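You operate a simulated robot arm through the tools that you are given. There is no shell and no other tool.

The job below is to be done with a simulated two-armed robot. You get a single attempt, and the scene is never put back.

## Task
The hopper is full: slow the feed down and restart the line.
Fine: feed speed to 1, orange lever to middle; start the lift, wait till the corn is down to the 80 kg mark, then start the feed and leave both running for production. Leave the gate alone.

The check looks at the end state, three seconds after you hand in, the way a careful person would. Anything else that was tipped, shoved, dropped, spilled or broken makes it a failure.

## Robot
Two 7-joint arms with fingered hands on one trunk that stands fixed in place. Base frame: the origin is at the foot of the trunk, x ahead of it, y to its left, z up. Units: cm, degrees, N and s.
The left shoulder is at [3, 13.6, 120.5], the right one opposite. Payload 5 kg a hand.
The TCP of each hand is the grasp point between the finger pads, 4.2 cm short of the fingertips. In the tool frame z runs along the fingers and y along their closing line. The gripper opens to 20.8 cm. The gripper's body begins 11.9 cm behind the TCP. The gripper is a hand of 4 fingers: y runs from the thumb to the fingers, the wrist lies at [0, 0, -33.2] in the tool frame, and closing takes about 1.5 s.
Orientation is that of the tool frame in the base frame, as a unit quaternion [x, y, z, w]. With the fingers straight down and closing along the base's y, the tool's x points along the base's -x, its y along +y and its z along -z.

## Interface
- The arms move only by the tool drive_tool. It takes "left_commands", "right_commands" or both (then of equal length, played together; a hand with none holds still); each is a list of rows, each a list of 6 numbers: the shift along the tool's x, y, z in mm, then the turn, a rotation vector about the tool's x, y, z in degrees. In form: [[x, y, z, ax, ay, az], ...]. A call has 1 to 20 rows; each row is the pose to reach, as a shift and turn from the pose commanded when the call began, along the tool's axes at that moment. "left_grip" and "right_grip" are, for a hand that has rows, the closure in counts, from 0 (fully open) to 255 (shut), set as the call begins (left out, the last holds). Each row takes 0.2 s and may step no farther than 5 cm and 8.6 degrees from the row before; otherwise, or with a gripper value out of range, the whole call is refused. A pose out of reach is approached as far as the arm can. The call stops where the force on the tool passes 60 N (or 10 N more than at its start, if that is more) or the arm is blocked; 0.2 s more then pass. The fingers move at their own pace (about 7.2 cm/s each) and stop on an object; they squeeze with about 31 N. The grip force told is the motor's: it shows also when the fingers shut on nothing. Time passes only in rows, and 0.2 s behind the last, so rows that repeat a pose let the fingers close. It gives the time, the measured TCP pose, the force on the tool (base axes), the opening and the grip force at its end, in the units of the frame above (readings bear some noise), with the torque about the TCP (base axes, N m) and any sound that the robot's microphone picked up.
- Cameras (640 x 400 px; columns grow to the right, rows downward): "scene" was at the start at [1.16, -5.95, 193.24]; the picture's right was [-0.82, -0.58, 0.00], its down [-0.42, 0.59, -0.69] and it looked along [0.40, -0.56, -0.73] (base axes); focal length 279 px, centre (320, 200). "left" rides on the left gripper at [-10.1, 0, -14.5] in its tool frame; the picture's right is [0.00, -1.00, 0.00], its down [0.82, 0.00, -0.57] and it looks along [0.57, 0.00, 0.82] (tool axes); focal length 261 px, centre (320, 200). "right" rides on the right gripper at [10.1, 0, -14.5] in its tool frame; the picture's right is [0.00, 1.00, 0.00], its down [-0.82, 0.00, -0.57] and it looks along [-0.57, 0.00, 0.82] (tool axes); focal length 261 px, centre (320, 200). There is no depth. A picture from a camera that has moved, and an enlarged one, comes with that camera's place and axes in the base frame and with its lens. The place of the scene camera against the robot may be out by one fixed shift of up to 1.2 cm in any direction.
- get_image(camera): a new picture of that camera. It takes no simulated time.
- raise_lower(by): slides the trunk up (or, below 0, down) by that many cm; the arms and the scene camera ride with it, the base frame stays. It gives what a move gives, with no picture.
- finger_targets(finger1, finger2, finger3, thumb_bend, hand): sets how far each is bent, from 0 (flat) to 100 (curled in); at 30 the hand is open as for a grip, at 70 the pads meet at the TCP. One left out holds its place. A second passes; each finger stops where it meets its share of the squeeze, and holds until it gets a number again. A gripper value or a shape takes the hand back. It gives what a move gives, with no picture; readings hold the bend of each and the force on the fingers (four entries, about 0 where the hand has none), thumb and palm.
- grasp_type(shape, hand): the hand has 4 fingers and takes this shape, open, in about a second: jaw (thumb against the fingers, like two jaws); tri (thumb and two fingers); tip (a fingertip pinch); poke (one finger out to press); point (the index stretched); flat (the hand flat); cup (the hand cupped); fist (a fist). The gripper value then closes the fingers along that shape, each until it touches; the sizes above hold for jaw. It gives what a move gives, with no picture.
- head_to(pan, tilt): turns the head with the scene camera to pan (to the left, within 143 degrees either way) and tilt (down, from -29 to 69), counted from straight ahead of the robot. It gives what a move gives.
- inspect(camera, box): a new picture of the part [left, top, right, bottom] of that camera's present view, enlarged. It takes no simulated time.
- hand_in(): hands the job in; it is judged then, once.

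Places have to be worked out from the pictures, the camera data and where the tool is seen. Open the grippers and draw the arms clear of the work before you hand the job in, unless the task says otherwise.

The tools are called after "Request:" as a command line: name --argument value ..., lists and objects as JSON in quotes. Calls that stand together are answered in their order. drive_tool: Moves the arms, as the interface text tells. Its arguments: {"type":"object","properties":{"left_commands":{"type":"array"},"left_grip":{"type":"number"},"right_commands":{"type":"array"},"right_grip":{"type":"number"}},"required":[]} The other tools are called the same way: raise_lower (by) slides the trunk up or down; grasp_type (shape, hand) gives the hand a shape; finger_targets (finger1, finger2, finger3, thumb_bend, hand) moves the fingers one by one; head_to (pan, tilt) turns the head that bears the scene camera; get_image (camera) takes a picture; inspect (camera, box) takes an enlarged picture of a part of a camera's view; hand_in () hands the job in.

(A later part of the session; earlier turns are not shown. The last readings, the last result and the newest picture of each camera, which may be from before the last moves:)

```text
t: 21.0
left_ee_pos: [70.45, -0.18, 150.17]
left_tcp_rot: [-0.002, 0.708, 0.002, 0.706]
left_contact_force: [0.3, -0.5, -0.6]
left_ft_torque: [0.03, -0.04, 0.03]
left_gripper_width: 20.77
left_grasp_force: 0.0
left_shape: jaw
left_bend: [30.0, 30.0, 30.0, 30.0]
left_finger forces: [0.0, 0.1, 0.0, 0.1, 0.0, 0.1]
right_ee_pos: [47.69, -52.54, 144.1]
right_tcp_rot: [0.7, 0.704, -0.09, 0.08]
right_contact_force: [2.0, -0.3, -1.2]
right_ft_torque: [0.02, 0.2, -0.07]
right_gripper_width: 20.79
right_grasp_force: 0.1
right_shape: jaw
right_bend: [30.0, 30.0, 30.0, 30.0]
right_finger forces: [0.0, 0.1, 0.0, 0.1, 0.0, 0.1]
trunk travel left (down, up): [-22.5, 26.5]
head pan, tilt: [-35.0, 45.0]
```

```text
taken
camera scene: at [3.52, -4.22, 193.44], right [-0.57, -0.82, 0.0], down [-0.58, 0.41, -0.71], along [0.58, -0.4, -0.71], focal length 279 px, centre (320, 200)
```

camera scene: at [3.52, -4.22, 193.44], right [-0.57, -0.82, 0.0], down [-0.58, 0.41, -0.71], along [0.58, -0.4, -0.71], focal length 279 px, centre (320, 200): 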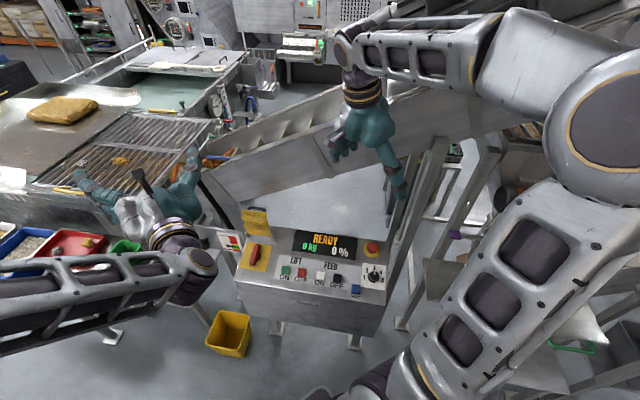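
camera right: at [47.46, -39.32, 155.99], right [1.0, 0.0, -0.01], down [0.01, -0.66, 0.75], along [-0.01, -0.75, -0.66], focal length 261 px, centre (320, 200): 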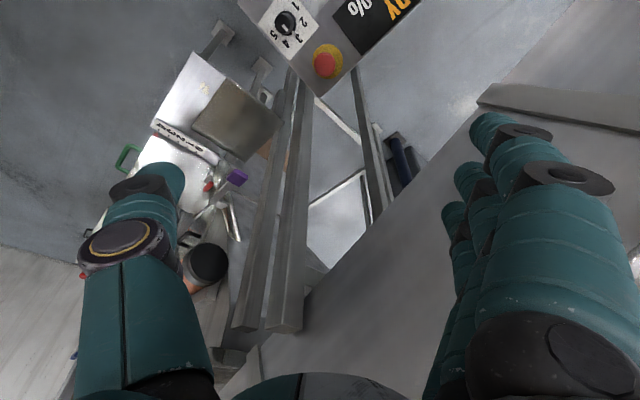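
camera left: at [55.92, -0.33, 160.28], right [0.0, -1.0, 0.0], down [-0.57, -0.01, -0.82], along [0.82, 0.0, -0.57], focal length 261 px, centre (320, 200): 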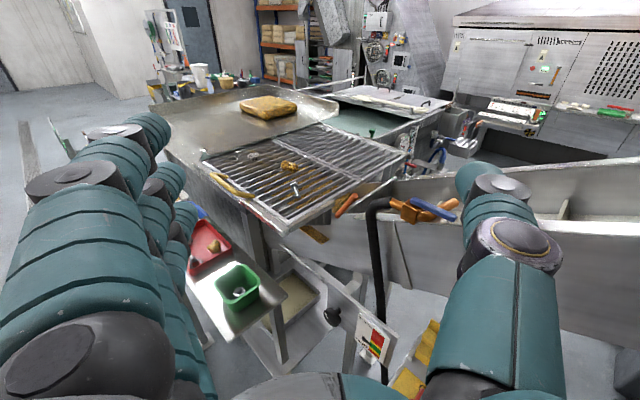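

The view is clear now. I'll enlarge the orange handles.

Request:
inspect --camera "left" --box '[310, 150, 490, 270]'

Request:
inspect --camera "left" --box '[290, 260, 450, 390]'

Request:
inspect --camera "left" --box '[340, 0, 640, 180]'

Request:
inspect --camera "left" --box '[180, 60, 400, 260]'

```text
3.33 times, centred on (400, 210) of left
camera zoom: at [55.92, -0.33, 160.28], right [0.0, -1.0, 0.0], down [-0.57, -0.01, -0.82], along [0.82, 0.0, -0.57], focal length 869 px, centre (53, 167)
```

zoom: 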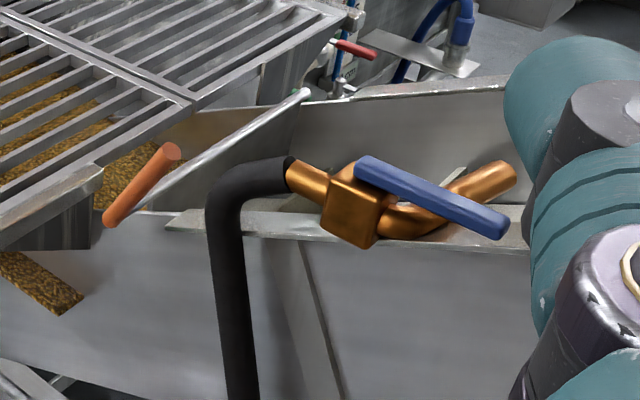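

```text
3.08 times, centred on (370, 325) of left
camera zoom: at [55.92, -0.33, 160.28], right [0.0, -1.0, 0.0], down [-0.57, -0.01, -0.82], along [0.82, 0.0, -0.57], focal length 802 px, centre (166, -185)
```

zoom: 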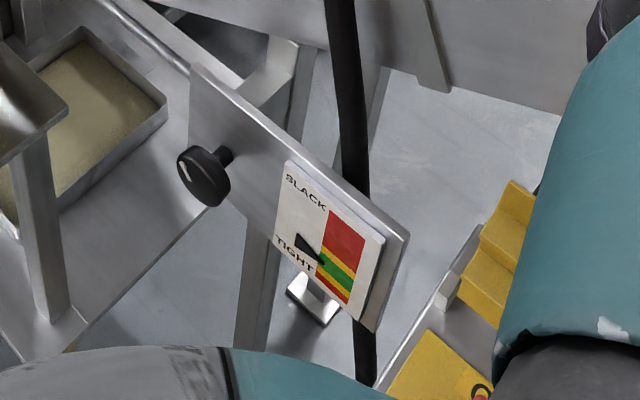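

```text
2.13 times, centred on (490, 90) of left
camera zoom: at [55.92, -0.33, 160.28], right [0.0, -1.0, 0.0], down [-0.57, -0.01, -0.82], along [0.82, 0.0, -0.57], focal length 556 px, centre (-43, 435)
```

zoom: 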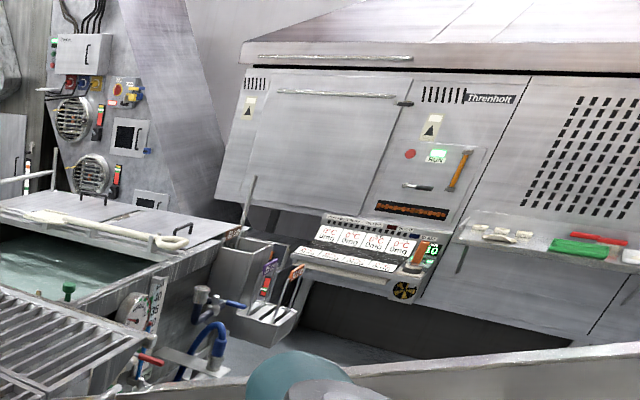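

```text
2.00 times, centred on (290, 160) of left
camera zoom: at [55.92, -0.33, 160.28], right [0.0, -1.0, 0.0], down [-0.57, -0.01, -0.82], along [0.82, 0.0, -0.57], focal length 521 px, centre (380, 280)
```

zoom: 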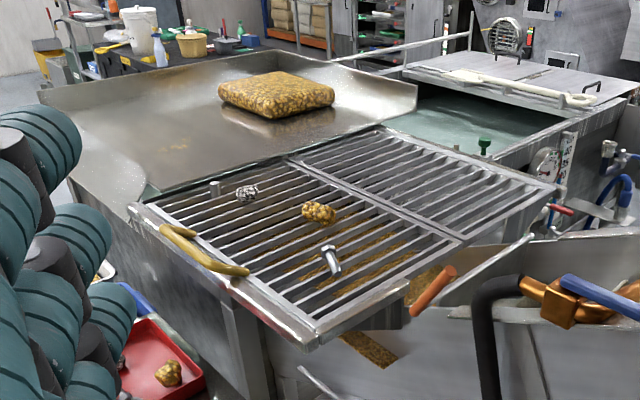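

The brass piece is a ball valve with a blue lever. The terracotta-orange rod at the outlet of the grated bin looks like the orange lever, so I'll move the left hand closer to examine it.

Request:
drive_tool --left_commands '[[0, 20, 36, 0, 0, 0], [0, 40, 72, 0, 0, 0], [0, 60, 108, 0, 0, 0], [0, 80, 144, 0, 0, 0], [0, 100, 180, 0, 0, 0]]'

Request:
get_image --camera "left"

Request:
inspect --camera "left" --box '[320, 160, 480, 300]'

Request:
inspect --camera "scene" --box '[140, 130, 260, 230]'

```text
t: 22.2
left_ee_pos: [88.09, 10.03, 150.37]
left_tcp_rot: [-0.002, 0.708, 0.0, 0.706]
left_contact_force: [0.0, 0.6, -0.8]
left_ft_torque: [0.05, -0.06, -0.01]
left_gripper_width: 20.78
left_grasp_force: 0.0
left_shape: jaw
left_bend: [30.0, 30.0, 30.0, 30.0]
left_finger forces: [0.0, 0.1, 0.0, 0.0, 0.1, 0.0]
right_ee_pos: [47.58, -52.39, 144.33]
right_tcp_rot: [0.7, 0.703, -0.091, 0.081]
right_contact_force: [0.2, 0.8, -0.4]
right_ft_torque: [-0.06, 0.05, -0.06]
right_gripper_width: 20.8
right_grasp_force: 0.0
right_shape: jaw
right_bend: [30.0, 30.0, 30.0, 30.0]
right_finger forces: [0.0, 0.0, 0.1, 0.0, 0.0, 0.1]
trunk travel left (down, up): [-22.5, 26.5]
head pan, tilt: [-35.0, 45.0]
```

```text
taken
camera left: at [73.57, 10.06, 160.34], right [0.0, -1.0, 0.01], down [-0.57, -0.01, -0.82], along [0.82, 0.0, -0.57], focal length 261 px, centre (320, 200)
```

left: 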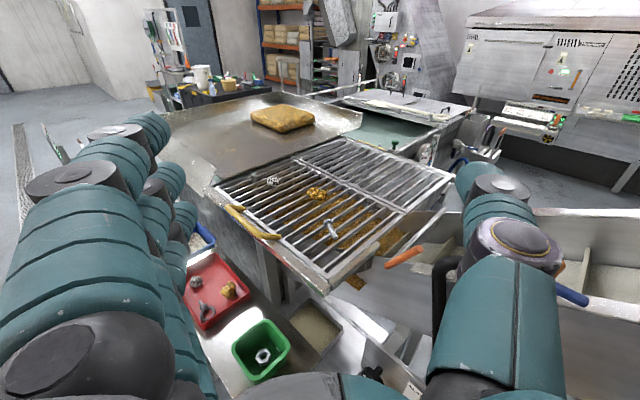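

```text
2.86 times, centred on (400, 230) of left
camera zoom: at [73.57, 10.06, 160.34], right [0.0, -1.0, 0.01], down [-0.57, -0.01, -0.82], along [0.82, 0.0, -0.57], focal length 745 px, centre (91, 114)
```

zoom: 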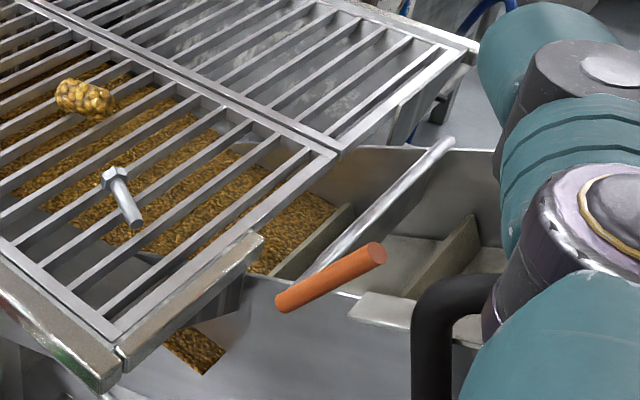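

```text
4.00 times, centred on (200, 180) of scene
camera zoom: at [3.32, -3.94, 193.46], right [-0.57, -0.82, 0.0], down [-0.58, 0.41, -0.71], along [0.58, -0.41, -0.71], focal length 1115 px, centre (800, 280)
```

zoom: 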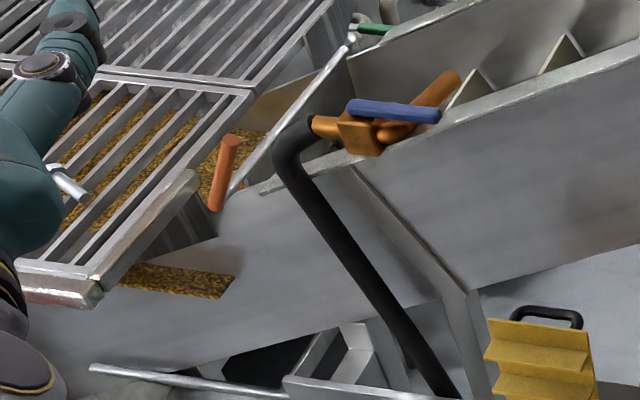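

The orange grip sits at the near wall of the feed trough, and a silver bar runs across the trough there. I'll move the hand to the right so the grip falls between the fingers in the picture, to check for position marks.

Request:
drive_tool --left_commands '[[0, -40, 0, 0, 0, 0], [0, -80, 0, 0, 0, 0], [0, -120, 0, 0, 0, 0], [0, -160, 0, 0, 0, 0]]'

Request:
get_image --camera "left"

Request:
inspect --camera "left" --box '[220, 160, 420, 300]'

```text
t: 23.2
left_ee_pos: [88.18, -5.9, 150.44]
left_tcp_rot: [-0.001, 0.708, 0.002, 0.706]
left_contact_force: [0.2, -0.3, -0.5]
left_ft_torque: [-0.03, -0.01, 0.04]
left_gripper_width: 20.8
left_grasp_force: 0.0
left_shape: jaw
left_bend: [30.0, 30.0, 30.0, 30.0]
left_finger forces: [0.0, 0.0, 0.0, 0.0, 0.0, 0.0]
right_ee_pos: [47.54, -52.77, 144.29]
right_tcp_rot: [0.7, 0.703, -0.09, 0.081]
right_contact_force: [-0.5, -1.1, -0.7]
right_ft_torque: [0.11, 0.05, -0.02]
right_gripper_width: 20.77
right_grasp_force: 0.0
right_shape: jaw
right_bend: [30.0, 30.0, 30.0, 30.0]
right_finger forces: [0.0, 0.0, 0.0, 0.0, 0.0, 0.0]
trunk travel left (down, up): [-22.5, 26.5]
head pan, tilt: [-35.0, 45.0]
```

```text
taken
camera left: at [73.7, -5.96, 160.57], right [0.0, -1.0, 0.0], down [-0.57, -0.01, -0.82], along [0.82, 0.0, -0.57], focal length 261 px, centre (320, 200)
```

left: 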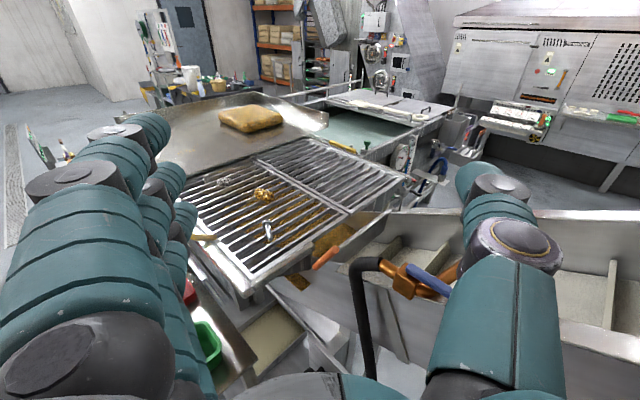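

```text
2.86 times, centred on (320, 230) of left
camera zoom: at [73.7, -5.96, 160.57], right [0.0, -1.0, 0.0], down [-0.57, -0.01, -0.82], along [0.82, 0.0, -0.57], focal length 745 px, centre (320, 114)
```

zoom: 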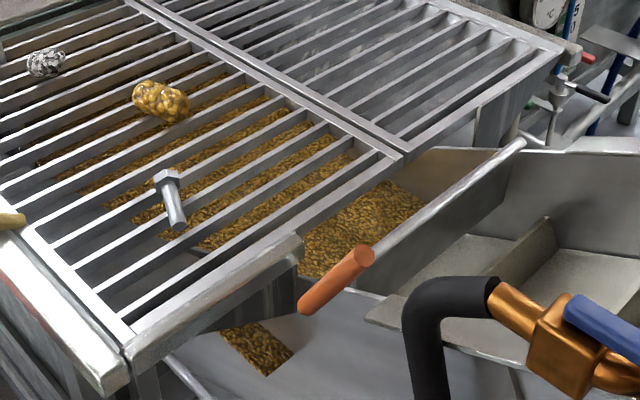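

Triangulating, the orange lever runs from its pivot at about (113, −5, 115.4) on the cross shaft up to a free end at about (109, −9, 124). I'll lower the camera to look at the front of the trough wall for position marks.

Request:
drive_tool --left_commands '[[40, -4, -10, 0, -4, 0], [80, -8, -20, 0, -8, 0], [120, -12, -30, 0, -12, 0], [160, -16, -40, 0, -16, 0], [200, -20, -50, 0, -20, 0], [220, -20, -50, 0, -20, 0]]'

Request:
get_image --camera "left"

Request:
inspect --camera "left" --box '[240, 160, 420, 300]'

```text
t: 24.6
left_ee_pos: [82.83, -8.04, 128.31]
left_tcp_rot: [-0.001, 0.573, -0.001, 0.82]
left_contact_force: [-0.7, 0.2, 0.6]
left_ft_torque: [0.01, 0.05, 0.01]
left_gripper_width: 20.79
left_grasp_force: 0.1
left_shape: jaw
left_bend: [30.0, 30.0, 30.0, 30.0]
left_finger forces: [0.0, 0.1, 0.0, 0.0, 0.0, 0.0]
right_ee_pos: [47.41, -52.59, 144.33]
right_tcp_rot: [0.699, 0.704, -0.089, 0.081]
right_contact_force: [-0.2, 0.2, -0.5]
right_ft_torque: [0.01, 0.0, -0.01]
right_gripper_width: 20.81
right_grasp_force: 0.0
right_shape: jaw
right_bend: [30.0, 30.0, 30.0, 30.0]
right_finger forces: [0.0, 0.0, 0.1, 0.0, 0.0, 0.1]
trunk travel left (down, up): [-22.5, 26.5]
head pan, tilt: [-35.0, 45.0]
```

```text
taken
camera left: at [65.66, -8.13, 132.81], right [0.0, -1.0, 0.01], down [-0.26, -0.01, -0.97], along [0.97, 0.0, -0.26], focal length 261 px, centre (320, 200)
```

left: 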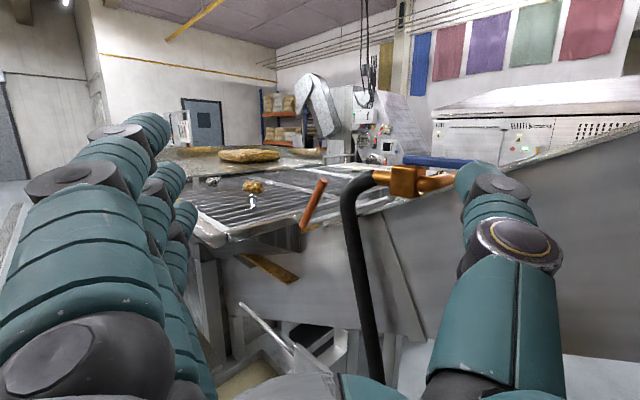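

```text
2.86 times, centred on (330, 230) of left
camera zoom: at [65.66, -8.13, 132.81], right [0.0, -1.0, 0.01], down [-0.26, -0.01, -0.97], along [0.97, 0.0, -0.26], focal length 745 px, centre (291, 114)
```

zoom: 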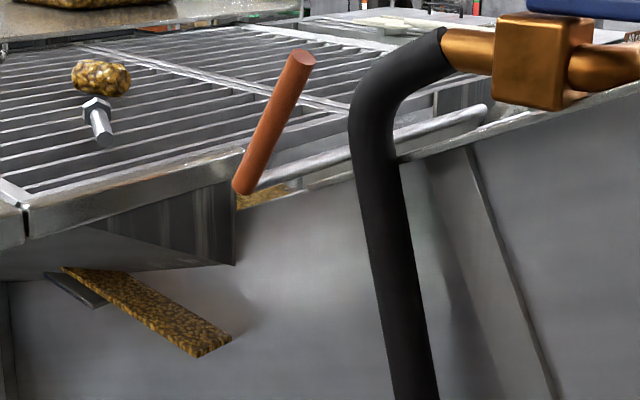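

The lever is a plain handle on the flap shaft, leaning about 31° downstream with no marks, so I'll find its range by moving it. I'll bring the left hand to a standoff in front of it, aimed into the wall and tilted 35° down, with the fingers narrowed to about 5 cm as a cage.

Request:
drive_tool --left_commands '[[-8, 10, 24, 5.0, 5.8, 0.65], [-16, 20, 48, 10.0, 11.6, 1.3], [-24, 30, 72, 15.0, 17.4, 2.0], [-33, 40, 97, 20.0, 23.2, 2.6], [-41, 50, 121, 25.1, 29.1, 3.3], [-13, 62, 137, 30.1, 34.9, 3.9], [15, 75, 154, 35.1, 40.7, 4.6], [43, 87, 170, 40.1, 46.5, 5.2], [71, 100, 187, 45.1, 52.3, 5.9]]' --left_grip 194

Request:
get_image --camera "left"

Request:
get_image --camera "scene"

```text
t: 26.6
left_ee_pos: [103.12, 1.93, 127.79]
left_tcp_rot: [0.329, 0.824, -0.173, 0.427]
left_contact_force: [1.0, -0.2, -0.9]
left_ft_torque: [0.02, 0.01, -0.07]
left_gripper_width: 4.98
left_grasp_force: 0.0
left_shape: jaw
left_bend: [73.0, 73.0, 73.0, 70.0]
left_finger forces: [0.0, 0.1, 0.0, 0.1, 0.0, 0.1]
right_ee_pos: [47.78, -52.42, 144.2]
right_tcp_rot: [0.699, 0.705, -0.089, 0.081]
right_contact_force: [1.0, -0.3, -0.2]
right_ft_torque: [-0.05, 0.2, -0.05]
right_gripper_width: 20.81
right_grasp_force: 0.1
right_shape: jaw
right_bend: [30.0, 30.0, 30.0, 30.0]
right_finger forces: [0.1, 0.0, 0.0, 0.0, 0.1, 0.0]
trunk travel left (down, up): [-22.5, 26.5]
head pan, tilt: [-35.0, 45.0]
```

```text
taken
camera left: at [98.79, 6.12, 144.27], right [-0.69, -0.72, 0.01], down [-0.68, 0.65, -0.34], along [0.24, -0.24, -0.94], focal length 261 px, centre (320, 200)
```

left: 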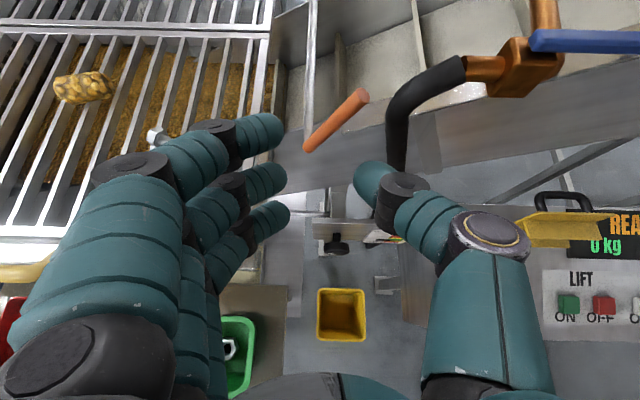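

```text
taken
camera scene: at [3.53, -4.05, 193.45], right [-0.57, -0.82, 0.0], down [-0.58, 0.41, -0.71], along [0.58, -0.4, -0.71], focal length 279 px, centre (320, 200)
```

scene: 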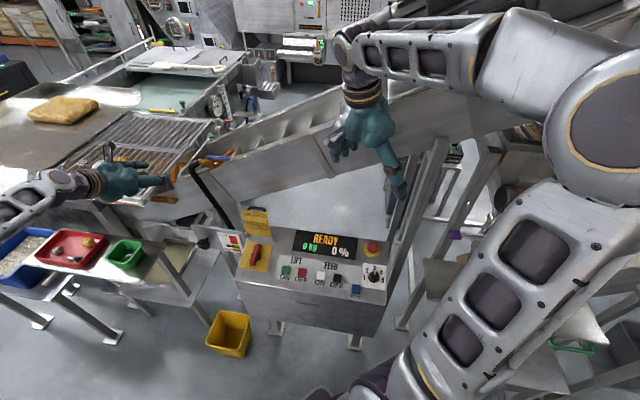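

The view confirms my lever estimate, since both ends project where expected. To avoid three fingers crowding the wall and sieve, I'll curl the fingers in and use only the thumb as the pusher.

Request:
finger_targets --hand "left" --finger1 100 --finger2 100 --finger3 100 --thumb_bend 65

Request:
get_image --camera "left"

```text
t: 27.6
left_ee_pos: [103.0, 1.82, 127.92]
left_tcp_rot: [0.33, 0.824, -0.174, 0.427]
left_contact_force: [0.1, -1.0, 0.1]
left_ft_torque: [-0.01, 0.01, -0.01]
left_gripper_width: 7.47
left_grasp_force: 0.1
left_shape: fingers
left_bend: [100.0, 84.0, 100.0, 64.0]
left_finger forces: [0.0, 0.1, 0.0, 0.0, 0.0, 0.0]
right_ee_pos: [47.62, -52.61, 144.32]
right_tcp_rot: [0.7, 0.704, -0.089, 0.08]
right_contact_force: [0.4, 0.0, -0.4]
right_ft_torque: [-0.04, 0.06, 0.0]
right_gripper_width: 20.81
right_grasp_force: 0.1
right_shape: jaw
right_bend: [30.0, 30.0, 30.0, 30.0]
right_finger forces: [0.0, 0.0, 0.1, 0.0, 0.0, 0.0]
trunk travel left (down, up): [-22.5, 26.5]
head pan, tilt: [-35.0, 45.0]
```

```text
taken
camera left: at [98.6, 6.07, 144.41], right [-0.69, -0.72, 0.01], down [-0.68, 0.65, -0.34], along [0.24, -0.24, -0.94], focal length 261 px, centre (320, 200)
```

left: 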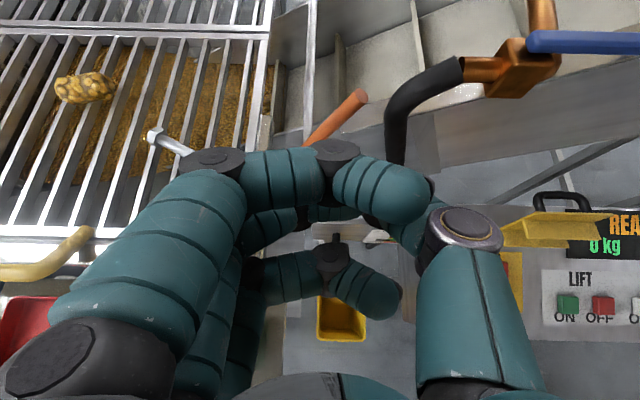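

The curled fingers cross in front of the thumb, which is no good. I'll try the "poke" shape instead and look.

Request:
grasp_type --hand "left" --shape "poke"

Request:
get_image --camera "left"

```text
t: 28.5
left_ee_pos: [102.75, 1.88, 127.92]
left_tcp_rot: [0.33, 0.823, -0.173, 0.428]
left_contact_force: [-0.3, 0.4, -0.5]
left_ft_torque: [0.01, -0.05, 0.0]
left_gripper_width: 0.0
left_grasp_force: 0.1
left_shape: poke
left_bend: [100.0, 100.0, 100.0, 45.0]
left_finger forces: [0.1, 0.0, 0.0, 0.1, 0.0, 0.0]
right_ee_pos: [47.5, -52.53, 144.3]
right_tcp_rot: [0.7, 0.704, -0.089, 0.082]
right_contact_force: [-0.2, -0.1, 0.4]
right_ft_torque: [0.0, 0.03, -0.01]
right_gripper_width: 20.79
right_grasp_force: 0.1
right_shape: jaw
right_bend: [30.0, 30.0, 30.0, 30.0]
right_finger forces: [0.0, 0.0, 0.1, 0.0, 0.1, 0.0]
trunk travel left (down, up): [-22.5, 26.5]
head pan, tilt: [-35.0, 45.0]
```

```text
taken
camera left: at [98.57, 6.06, 144.43], right [-0.69, -0.72, 0.01], down [-0.68, 0.65, -0.34], along [0.24, -0.24, -0.94], focal length 261 px, centre (320, 200)
```

left: 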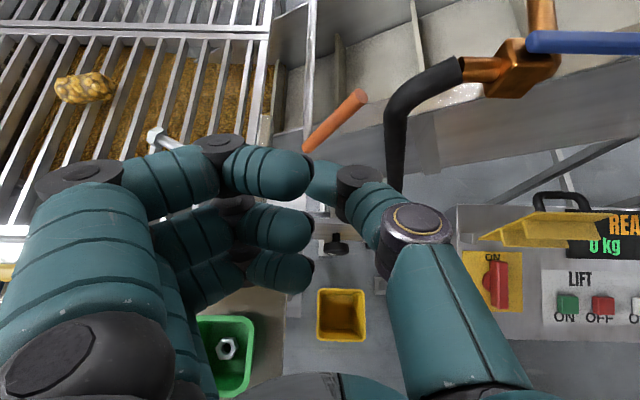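

In "poke" the fingers curl and the thumb sits bent alongside them. I'll try "point", with the index stretched.

Request:
grasp_type --hand "left" --shape "point"

Request:
get_image --camera "left"

Request:
inspect --camera "scene" --box '[20, 100, 280, 260]'

```text
t: 29.4
left_ee_pos: [102.8, 1.94, 127.92]
left_tcp_rot: [0.33, 0.824, -0.173, 0.427]
left_contact_force: [0.6, 0.3, -0.1]
left_ft_torque: [0.03, 0.03, 0.01]
left_gripper_width: 20.16
left_grasp_force: 0.1
left_shape: point
left_bend: [70.0, 100.0, 100.0, 93.0]
left_finger forces: [0.1, 0.0, 0.1, 0.0, 0.1, 0.0]
right_ee_pos: [47.57, -52.49, 144.28]
right_tcp_rot: [0.7, 0.703, -0.09, 0.081]
right_contact_force: [0.0, 0.0, -0.1]
right_ft_torque: [0.03, -0.03, 0.01]
right_gripper_width: 20.82
right_grasp_force: 0.1
right_shape: jaw
right_bend: [30.0, 30.0, 30.0, 30.0]
right_finger forces: [0.0, 0.1, 0.1, 0.0, 0.0, 0.0]
trunk travel left (down, up): [-22.5, 26.5]
head pan, tilt: [-35.0, 45.0]
```

```text
taken
camera left: at [98.56, 6.07, 144.44], right [-0.69, -0.72, 0.01], down [-0.68, 0.65, -0.34], along [0.24, -0.24, -0.94], focal length 261 px, centre (320, 200)
```

left: 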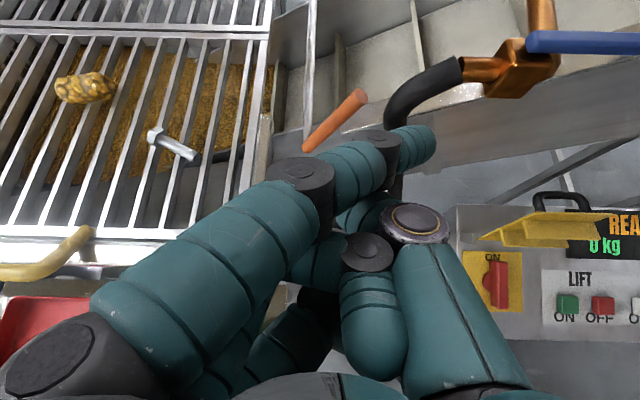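

```text
2.46 times, centred on (150, 180) of scene
camera zoom: at [3.22, -4.07, 193.46], right [-0.57, -0.82, 0.0], down [-0.58, 0.41, -0.71], along [0.58, -0.41, -0.71], focal length 686 px, centre (738, 249)
```

zoom: 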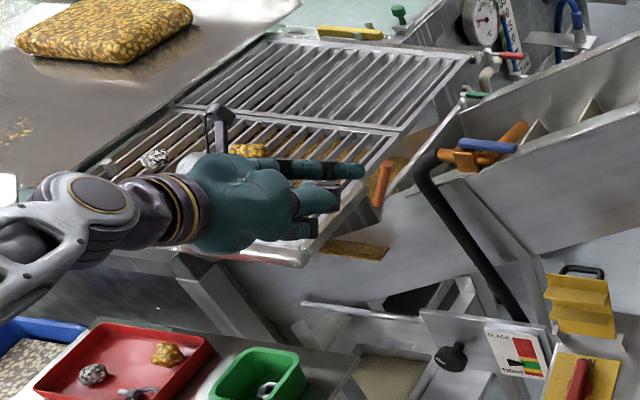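

The single-finger shapes cross the lever awkwardly. A plain jaw grip rolled to match the lever's 31° lean fits best, with the thumb at lower right where the gap to the pipe is widest and the fingers up-left, clear of the sieve. I'll go back to jaw.

Request:
grasp_type --hand "left" --shape "jaw"

Request:
drive_tool --left_commands '[[8, -2, 3, -1.1, -3.9, 6.1], [16, -4, 7, -2.2, -7.8, 12.2], [23, -6, 10, -3.2, -11.7, 18.4], [31, -8, 14, -4.3, -15.6, 24.5], [39, -10, 17, -5.4, -19.5, 30.6], [39, -10, 17, -5.4, -19.5, 30.6], [39, -10, 17, -5.4, -19.5, 30.6]]' --left_grip 178

Request:
get_image --camera "left"

```text
t: 30.3
left_ee_pos: [102.87, 1.84, 127.91]
left_tcp_rot: [0.33, 0.824, -0.173, 0.427]
left_contact_force: [0.1, -0.3, -0.2]
left_ft_torque: [0.01, -0.01, 0.0]
left_gripper_width: 20.79
left_grasp_force: 0.0
left_shape: jaw
left_bend: [30.0, 30.0, 30.0, 30.0]
left_finger forces: [0.0, 0.0, 0.1, 0.1, 0.0, 0.1]
right_ee_pos: [47.53, -52.5, 144.26]
right_tcp_rot: [0.7, 0.704, -0.089, 0.081]
right_contact_force: [0.4, -0.7, 0.4]
right_ft_torque: [0.02, -0.02, 0.01]
right_gripper_width: 20.79
right_grasp_force: 0.1
right_shape: jaw
right_bend: [30.0, 30.0, 30.0, 30.0]
right_finger forces: [0.0, 0.0, 0.0, 0.0, 0.0, 0.0]
trunk travel left (down, up): [-22.5, 26.5]
head pan, tilt: [-35.0, 45.0]
```

```text
t: 31.9
left_ee_pos: [101.75, 1.78, 123.76]
left_tcp_rot: [0.48, 0.632, -0.069, 0.605]
left_contact_force: [-0.5, 0.7, -0.1]
left_ft_torque: [-0.05, 0.03, -0.07]
left_gripper_width: 6.32
left_grasp_force: 0.0
left_shape: jaw
left_bend: [73.0, 73.0, 73.0, 70.0]
left_finger forces: [0.0, 0.0, 0.0, 0.0, 0.2, 0.1]
right_ee_pos: [47.46, -52.53, 144.37]
right_tcp_rot: [0.7, 0.704, -0.089, 0.081]
right_contact_force: [1.2, 0.3, -0.1]
right_ft_torque: [0.0, 0.01, -0.01]
right_gripper_width: 20.77
right_grasp_force: 0.0
right_shape: jaw
right_bend: [30.0, 30.0, 30.0, 30.0]
right_finger forces: [0.1, 0.1, 0.0, 0.1, 0.0, 0.1]
trunk travel left (down, up): [-22.5, 26.5]
head pan, tilt: [-35.0, 45.0]
```

```text
taken
camera left: at [89.6, 6.13, 135.89], right [-0.69, -0.53, -0.49], down [-0.24, 0.81, -0.53], along [0.68, -0.25, -0.69], focal length 261 px, centre (320, 200)
```

left: 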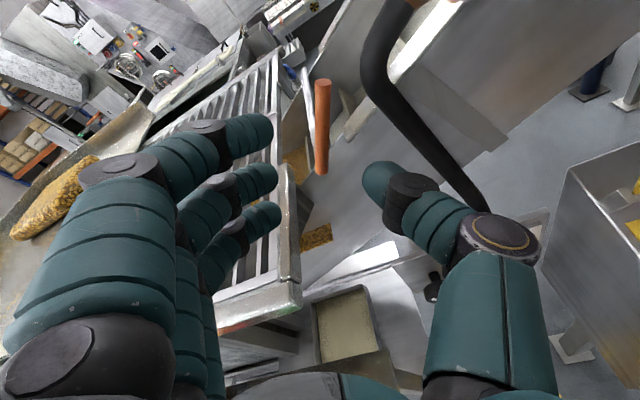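

The lever now stands upright between thumb and fingers in the wrist view. I'll advance along the tool axis toward it.

Request:
drive_tool --left_commands '[[0, 0, 30, 0, 0, 0], [0, 0, 60, 0, 0, 0], [0, 0, 80, 0, 0, 0]]'

Request:
get_image --camera "left"

```text
t: 32.7
left_ee_pos: [107.3, -3.73, 121.67]
left_tcp_rot: [0.482, 0.632, -0.069, 0.603]
left_contact_force: [0.1, 0.7, 0.5]
left_ft_torque: [-0.01, -0.01, -0.07]
left_gripper_width: 6.33
left_grasp_force: 0.0
left_shape: jaw
left_bend: [73.0, 73.0, 73.0, 70.0]
left_finger forces: [0.0, 0.0, 0.1, 0.0, 0.0, 0.0]
right_ee_pos: [47.5, -52.54, 144.31]
right_tcp_rot: [0.701, 0.703, -0.089, 0.08]
right_contact_force: [0.1, -0.5, -0.4]
right_ft_torque: [0.08, 0.02, -0.03]
right_gripper_width: 20.8
right_grasp_force: 0.0
right_shape: jaw
right_bend: [30.0, 30.0, 30.0, 30.0]
right_finger forces: [0.0, 0.0, 0.1, 0.0, 0.0, 0.0]
trunk travel left (down, up): [-22.5, 26.5]
head pan, tilt: [-35.0, 45.0]
```

```text
taken
camera left: at [95.2, 0.72, 133.83], right [-0.69, -0.53, -0.49], down [-0.24, 0.81, -0.53], along [0.68, -0.25, -0.69], focal length 261 px, centre (320, 200)
```

left: 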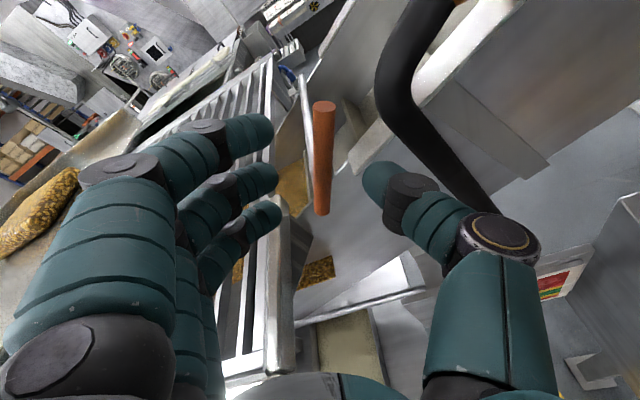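

The clearances to the pipe and sieve look good. I'll advance the last 4.2 cm, then close gently on the lever.

Request:
drive_tool --left_commands '[[0, 0, 15, 0, 0, 0], [0, 0, 30, 0, 0, 0], [0, 0, 42, 0, 0, 0]]'

Request:
get_image --camera "left"

```text
t: 33.5
left_ee_pos: [110.23, -6.46, 120.73]
left_tcp_rot: [0.48, 0.632, -0.068, 0.605]
left_contact_force: [-0.7, 0.2, 0.9]
left_ft_torque: [-0.02, -0.03, -0.05]
left_gripper_width: 6.32
left_grasp_force: 0.0
left_shape: jaw
left_bend: [73.0, 73.0, 73.0, 70.0]
left_finger forces: [0.0, 0.1, 0.0, 0.0, 0.1, 0.1]
right_ee_pos: [47.51, -52.63, 144.28]
right_tcp_rot: [0.7, 0.704, -0.089, 0.081]
right_contact_force: [0.1, -0.6, 0.0]
right_ft_torque: [0.09, -0.01, 0.0]
right_gripper_width: 20.77
right_grasp_force: 0.0
right_shape: jaw
right_bend: [30.0, 30.0, 30.0, 30.0]
right_finger forces: [0.0, 0.0, 0.1, 0.0, 0.0, 0.0]
trunk travel left (down, up): [-22.5, 26.5]
head pan, tilt: [-35.0, 45.0]
```

```text
taken
camera left: at [98.19, -2.08, 132.85], right [-0.69, -0.53, -0.49], down [-0.24, 0.81, -0.53], along [0.68, -0.25, -0.69], focal length 261 px, centre (320, 200)
```

left: 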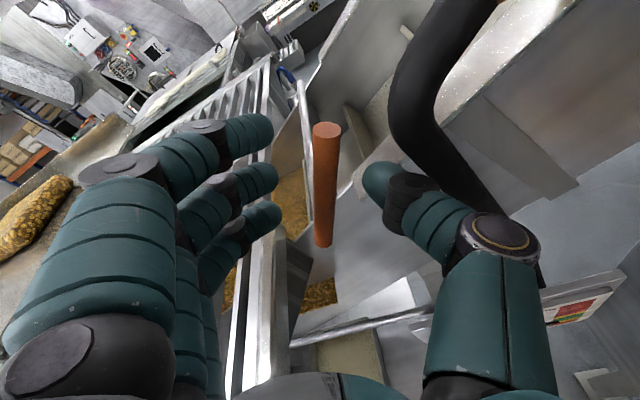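

The lever is inside the cage. I'll narrow the cage to about 3.3 cm and wait for the fingers.

Request:
drive_tool --left_commands '[[0, 0, 0, 0, 0, 0], [0, 0, 0, 0, 0, 0], [0, 0, 0, 0, 0, 0], [0, 0, 0, 0, 0, 0]]' --left_grip 214

Request:
get_image --camera "left"

```text
t: 34.5
left_ee_pos: [110.21, -6.28, 120.82]
left_tcp_rot: [0.481, 0.631, -0.069, 0.604]
left_contact_force: [-0.4, -0.3, 0.4]
left_ft_torque: [0.05, 0.01, -0.02]
left_gripper_width: 3.43
left_grasp_force: 0.1
left_shape: jaw
left_bend: [73.0, 73.0, 73.0, 70.0]
left_finger forces: [0.1, 0.0, 0.0, 0.1, 0.1, 0.1]
right_ee_pos: [47.49, -52.51, 144.45]
right_tcp_rot: [0.701, 0.703, -0.089, 0.081]
right_contact_force: [-1.0, 0.5, -0.2]
right_ft_torque: [-0.02, 0.0, 0.04]
right_gripper_width: 20.83
right_grasp_force: 0.0
right_shape: jaw
right_bend: [30.0, 30.0, 30.0, 30.0]
right_finger forces: [0.0, 0.0, 0.0, 0.0, 0.0, 0.1]
trunk travel left (down, up): [-22.5, 26.5]
head pan, tilt: [-35.0, 45.0]
```

```text
taken
camera left: at [98.16, -2.06, 132.87], right [-0.69, -0.53, -0.49], down [-0.24, 0.81, -0.53], along [0.68, -0.25, -0.69], focal length 261 px, centre (320, 200)
```

left: 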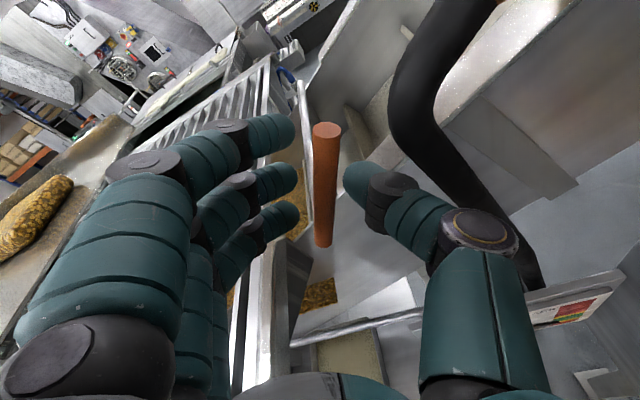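

The cage is set with no contact. I'll swing it about the pivot by 16° toward upright and watch the forces.

Request:
drive_tool --left_commands '[[0.5, 4.2, -0.5, 0.9, -0.5, -3.9], [1, 8.4, -0.9, 1.8, -1.1, -7.7], [2.1, 12.5, -1.2, 2.7, -1.6, -11.6], [3.2, 16.6, -1.5, 3.6, -2.1, -15.5]]'

Request:
get_image --camera "left"

```text
t: 35.5
left_ee_pos: [111.35, -5.45, 121.2]
left_tcp_rot: [0.408, 0.677, -0.179, 0.585]
left_contact_force: [-2.1, -2.3, -2.7]
left_ft_torque: [0.06, -0.02, -0.08]
left_gripper_width: 3.45
left_grasp_force: 0.1
left_shape: jaw
left_bend: [73.0, 73.0, 73.0, 70.0]
left_finger forces: [0.0, 0.1, 0.1, 0.0, 3.1, 0.0]
right_ee_pos: [47.5, -52.73, 144.39]
right_tcp_rot: [0.7, 0.704, -0.089, 0.082]
right_contact_force: [0.5, -0.4, -1.0]
right_ft_torque: [0.0, -0.01, 0.0]
right_gripper_width: 20.82
right_grasp_force: 0.1
right_shape: jaw
right_bend: [30.0, 30.0, 30.0, 30.0]
right_finger forces: [0.1, 0.0, 0.0, 0.0, 0.0, 0.0]
trunk travel left (down, up): [-22.5, 26.5]
head pan, tilt: [-35.0, 45.0]
```

```text
taken
camera left: at [101.76, 1.56, 134.34], right [-0.76, -0.6, -0.23], down [-0.36, 0.69, -0.63], along [0.54, -0.4, -0.74], focal length 261 px, centre (320, 200)
```

left: 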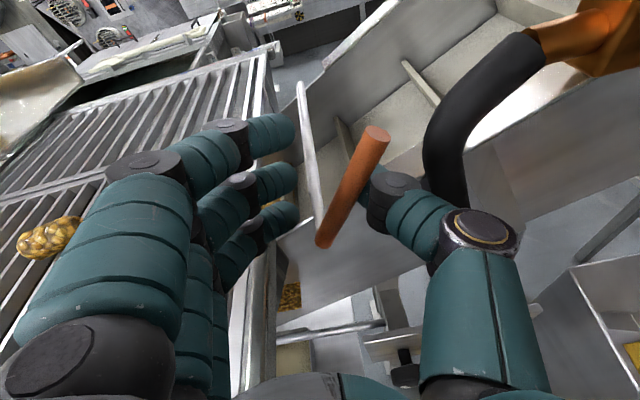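

The thumb now bears on the lever at about 3 N. I'll swing another 16°.

Request:
drive_tool --left_commands '[[0.5, 4.2, -0.5, 0.9, -0.5, -3.9], [1, 8.4, -0.9, 1.8, -1.1, -7.7], [2.1, 12.5, -1.2, 2.7, -1.6, -11.6], [3.2, 16.6, -1.5, 3.6, -2.1, -15.5]]'

Request:
get_image --camera "left"

Request:
inspect --camera "scene" --box '[100, 110, 260, 230]'

```text
t: 36.5
left_ee_pos: [112.57, -4.06, 121.53]
left_tcp_rot: [0.328, 0.709, -0.285, 0.555]
left_contact_force: [0.3, -2.2, -2.0]
left_ft_torque: [0.04, -0.06, 0.0]
left_gripper_width: 3.42
left_grasp_force: 0.0
left_shape: jaw
left_bend: [73.0, 73.0, 73.0, 70.0]
left_finger forces: [0.0, 0.0, 1.2, 0.1, 2.3, 0.0]
right_ee_pos: [47.43, -52.63, 144.32]
right_tcp_rot: [0.7, 0.704, -0.088, 0.082]
right_contact_force: [-0.1, 0.0, 0.9]
right_ft_torque: [0.0, 0.02, 0.0]
right_gripper_width: 20.76
right_grasp_force: 0.1
right_shape: jaw
right_bend: [30.0, 30.0, 30.0, 30.0]
right_finger forces: [0.1, 0.0, 0.1, 0.0, 0.0, 0.0]
trunk travel left (down, up): [-22.5, 26.5]
head pan, tilt: [-35.0, 45.0]
```

```text
taken
camera left: at [105.47, 5.5, 134.47], right [-0.78, -0.62, 0.04], down [-0.48, 0.56, -0.67], along [0.4, -0.55, -0.74], focal length 261 px, centre (320, 200)
```

left: 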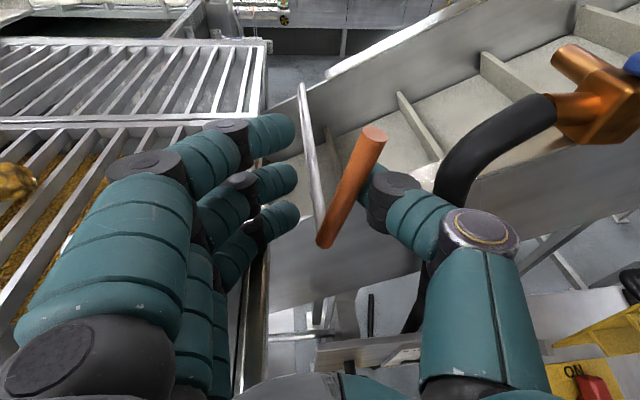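

```text
3.33 times, centred on (180, 170) of scene
camera zoom: at [3.26, -4.11, 193.46], right [-0.57, -0.82, 0.0], down [-0.58, 0.41, -0.71], along [0.58, -0.41, -0.71], focal length 929 px, centre (787, 300)
```

zoom: 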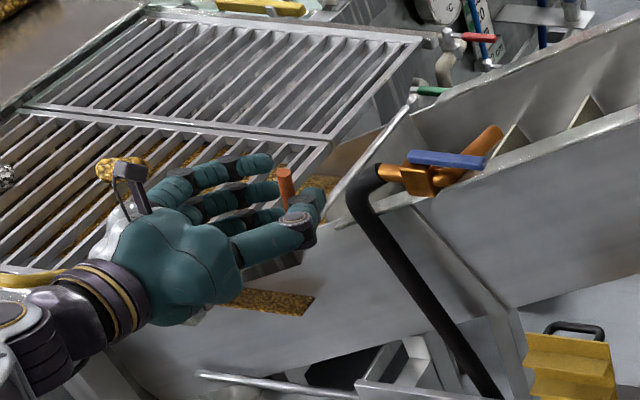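

The lever follows easily and now leans about 15° by my estimate. I'll swing another 16°, which should make it roughly vertical.

Request:
drive_tool --left_commands '[[0.5, 4.2, -0.5, 0.9, -0.5, -3.9], [1, 8.4, -0.9, 1.8, -1.1, -7.7], [2.1, 12.5, -1.2, 2.7, -1.6, -11.6], [3.2, 16.6, -1.5, 3.6, -2.1, -15.5]]'

Request:
get_image --camera "left"

Request:
inspect --camera "scene" --box '[100, 110, 260, 230]'

```text
t: 37.7
left_ee_pos: [113.65, -2.6, 122.49]
left_tcp_rot: [0.239, 0.723, -0.384, 0.521]
left_contact_force: [0.7, -2.1, 12.5]
left_ft_torque: [0.22, -0.42, -0.15]
left_gripper_width: 3.37
left_grasp_force: 0.1
left_shape: jaw
left_bend: [73.0, 73.0, 73.0, 70.0]
left_finger forces: [0.0, 0.0, 12.3, 0.0, 2.2, 0.0]
right_ee_pos: [47.46, -52.33, 144.28]
right_tcp_rot: [0.701, 0.703, -0.089, 0.08]
right_contact_force: [1.7, 0.4, 0.0]
right_ft_torque: [-0.08, 0.1, -0.05]
right_gripper_width: 20.76
right_grasp_force: 0.0
right_shape: jaw
right_bend: [30.0, 30.0, 30.0, 30.0]
right_finger forces: [0.0, 0.0, 0.1, 0.0, 0.0, 0.1]
trunk travel left (down, up): [-22.5, 26.5]
head pan, tilt: [-35.0, 45.0]
stopped in row 4 (left hand): the force on the tool passed its limit at 62 N (the readings are from after the stop); the commanded pose is now the measured one
```

```text
taken
camera left: at [108.88, 9.51, 134.25], right [-0.75, -0.59, 0.31], down [-0.61, 0.41, -0.68], along [0.27, -0.69, -0.67], focal length 261 px, centre (320, 200)
```

left: 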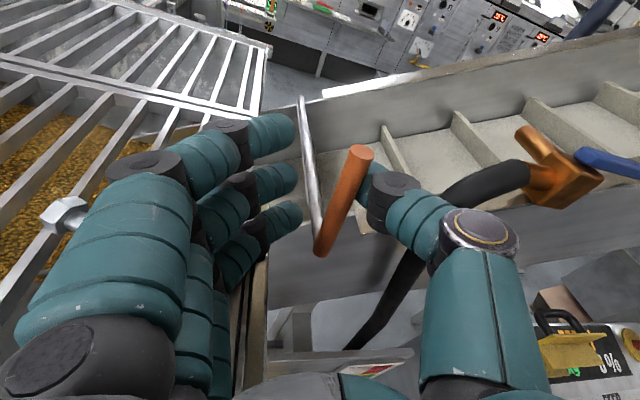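

```text
3.33 times, centred on (180, 170) of scene
camera zoom: at [3.19, -3.99, 193.43], right [-0.57, -0.82, 0.0], down [-0.58, 0.41, -0.71], along [0.58, -0.41, -0.71], focal length 929 px, centre (787, 300)
```

zoom: 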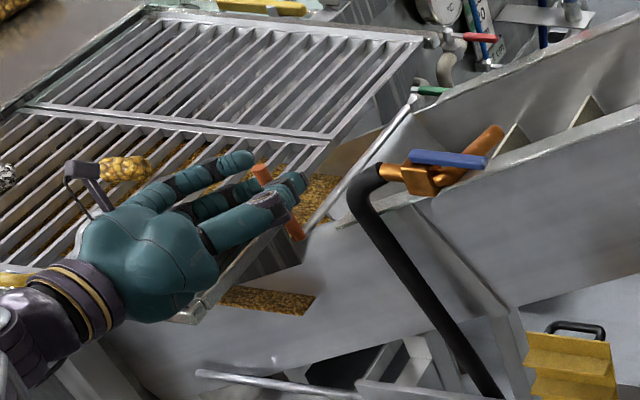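

The lowest finger touched the sieve's end bar while the lever came to about vertical (−1°), which is where the stop triggered. I'll lift 1.5 cm, widen the cage, then back straight out to see whether the lever stays and what range remains.

Request:
drive_tool --left_commands '[[-7, -2.3, -1.2, 0, 0, 0], [-14, -4.6, -2.4, 0, 0, 0]]'

Request:
drive_tool --left_commands '[[0, 0, 0, 0, 0, 0], [0, 0, 0, 0, 0, 0], [0, 0, 0, 0, 0, 0], [0, 0, -20, 0, 0, 0], [0, 0, -50, 0, 0, 0], [0, 0, -90, 0, 0, 0]]' --left_grip 185

Request:
get_image --camera "left"

Request:
inspect --camera "scene" --box '[100, 110, 260, 230]'

```text
t: 38.3
left_ee_pos: [113.49, -2.68, 123.76]
left_tcp_rot: [0.239, 0.726, -0.383, 0.52]
left_contact_force: [-0.3, -0.6, -0.3]
left_ft_torque: [0.05, 0.03, 0.06]
left_gripper_width: 3.4
left_grasp_force: 0.2
left_shape: jaw
left_bend: [73.0, 73.0, 73.0, 70.0]
left_finger forces: [0.1, 0.0, 0.0, 0.0, 0.3, 0.0]
right_ee_pos: [47.44, -52.6, 144.49]
right_tcp_rot: [0.7, 0.704, -0.089, 0.081]
right_contact_force: [-0.7, -0.6, 0.0]
right_ft_torque: [0.04, -0.08, 0.01]
right_gripper_width: 20.8
right_grasp_force: 0.0
right_shape: jaw
right_bend: [30.0, 30.0, 30.0, 30.0]
right_finger forces: [0.1, 0.1, 0.1, 0.1, 0.0, 0.0]
trunk travel left (down, up): [-22.5, 26.5]
head pan, tilt: [-35.0, 45.0]
```

```text
t: 39.7
left_ee_pos: [108.31, 4.44, 125.35]
left_tcp_rot: [0.24, 0.724, -0.385, 0.519]
left_contact_force: [-0.9, -2.0, 1.2]
left_ft_torque: [0.1, -0.01, 0.39]
left_gripper_width: 5.68
left_grasp_force: 0.1
left_shape: jaw
left_bend: [73.0, 73.0, 73.0, 70.0]
left_finger forces: [0.0, 0.0, 0.0, 0.0, 0.0, 0.0]
right_ee_pos: [47.38, -52.37, 144.61]
right_tcp_rot: [0.7, 0.704, -0.089, 0.082]
right_contact_force: [-0.8, 2.1, 0.7]
right_ft_torque: [-0.17, -0.17, 0.06]
right_gripper_width: 20.79
right_grasp_force: 0.1
right_shape: jaw
right_bend: [30.0, 30.0, 30.0, 30.0]
right_finger forces: [0.0, 0.1, 0.0, 0.0, 0.0, 0.0]
trunk travel left (down, up): [-22.5, 26.5]
head pan, tilt: [-35.0, 45.0]
```

```text
taken
camera left: at [103.53, 16.74, 137.04], right [-0.75, -0.59, 0.31], down [-0.61, 0.42, -0.67], along [0.27, -0.69, -0.67], focal length 261 px, centre (320, 200)
```

left: 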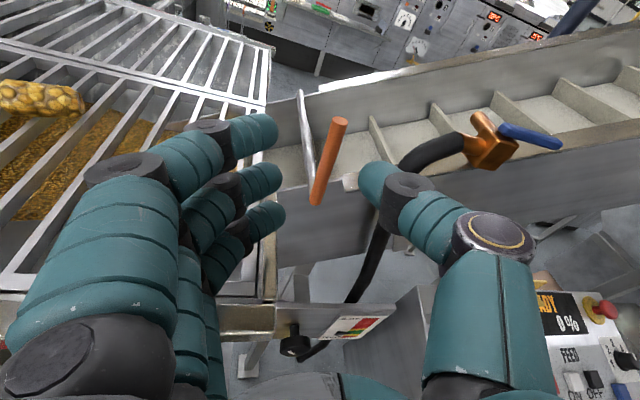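

```text
3.33 times, centred on (180, 170) of scene
camera zoom: at [3.0, -3.76, 193.49], right [-0.57, -0.82, 0.0], down [-0.58, 0.41, -0.71], along [0.58, -0.41, -0.71], focal length 929 px, centre (787, 300)
```

zoom: 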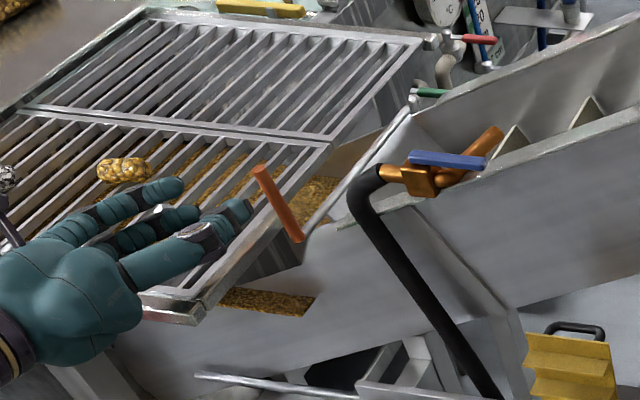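

The lever stays where left, at about 0 to −5° from vertical. To learn its full travel I'll re-roll the hand with the fingers higher, come back in near the lever's top, and push it further with the thumb only until it stops.

Request:
drive_tool --left_commands '[[0, -5, 2, -2.3, 1.1, 6.1], [0, -10, 4, -4.5, 2.2, 12.3], [0, -14, 5, -6.7, 3.2, 18.4], [-1, -19, 7, -9, 4.3, 24.6], [-1, -23, 9, -11.2, 5.4, 30.7]]'

Request:
get_image --camera "left"

```text
t: 40.9
left_ee_pos: [107.43, 2.61, 125.73]
left_tcp_rot: [0.391, 0.692, -0.149, 0.588]
left_contact_force: [0.8, 0.0, -0.2]
left_ft_torque: [0.01, -0.01, -0.02]
left_gripper_width: 5.67
left_grasp_force: 0.1
left_shape: jaw
left_bend: [73.0, 73.0, 73.0, 70.0]
left_finger forces: [0.0, 0.1, 0.0, 0.1, 0.0, 0.1]
right_ee_pos: [47.5, -52.62, 144.31]
right_tcp_rot: [0.7, 0.704, -0.089, 0.081]
right_contact_force: [0.4, -1.0, -0.8]
right_ft_torque: [0.02, 0.02, -0.05]
right_gripper_width: 20.77
right_grasp_force: 0.2
right_shape: jaw
right_bend: [30.0, 30.0, 30.0, 30.0]
right_finger forces: [0.0, 0.0, 0.0, 0.0, 0.0, 0.0]
trunk travel left (down, up): [-22.5, 26.5]
head pan, tilt: [-35.0, 45.0]
```

```text
taken
camera left: at [97.33, 8.47, 138.95], right [-0.72, -0.65, -0.25], down [-0.4, 0.68, -0.62], along [0.57, -0.34, -0.75], focal length 261 px, centre (320, 200)
```

left: 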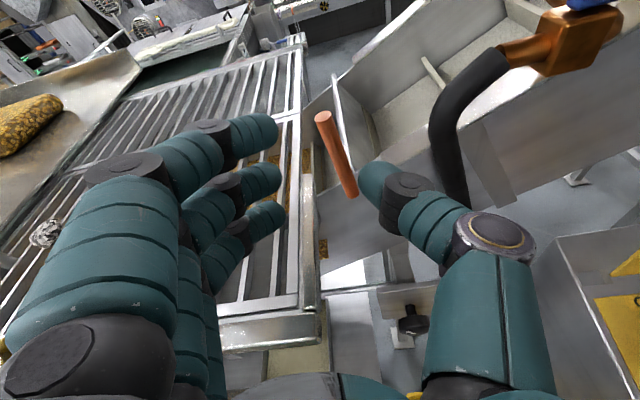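

The lever is right between thumb and fingers near its top. I'll advance 9 cm.

Request:
drive_tool --left_commands '[[0, 0, 30, 0, 0, 0], [0, 0, 60, 0, 0, 0], [0, 0, 88, 0, 0, 0]]'

Request:
get_image --camera "left"

```text
t: 41.7
left_ee_pos: [113.65, -3.27, 123.33]
left_tcp_rot: [0.389, 0.693, -0.149, 0.589]
left_contact_force: [1.0, 1.0, -0.4]
left_ft_torque: [-0.01, 0.07, -0.13]
left_gripper_width: 5.66
left_grasp_force: 0.1
left_shape: jaw
left_bend: [73.0, 73.0, 73.0, 70.0]
left_finger forces: [0.0, 0.1, 0.1, 0.0, 0.0, 0.0]
right_ee_pos: [47.64, -52.61, 144.23]
right_tcp_rot: [0.7, 0.704, -0.09, 0.08]
right_contact_force: [0.4, -1.7, -1.1]
right_ft_torque: [0.13, 0.1, -0.01]
right_gripper_width: 20.79
right_grasp_force: 0.2
right_shape: jaw
right_bend: [30.0, 30.0, 30.0, 30.0]
right_finger forces: [0.0, 0.1, 0.1, 0.0, 0.1, 0.0]
trunk travel left (down, up): [-22.5, 26.5]
head pan, tilt: [-35.0, 45.0]
```

```text
taken
camera left: at [103.55, 2.65, 136.51], right [-0.72, -0.65, -0.25], down [-0.41, 0.68, -0.61], along [0.57, -0.34, -0.75], focal length 261 px, centre (320, 200)
```

left: 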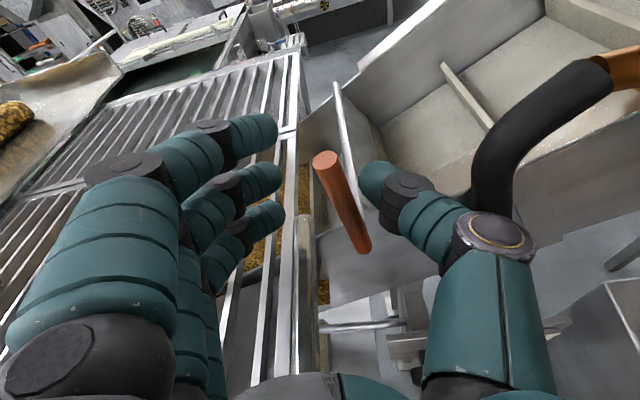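

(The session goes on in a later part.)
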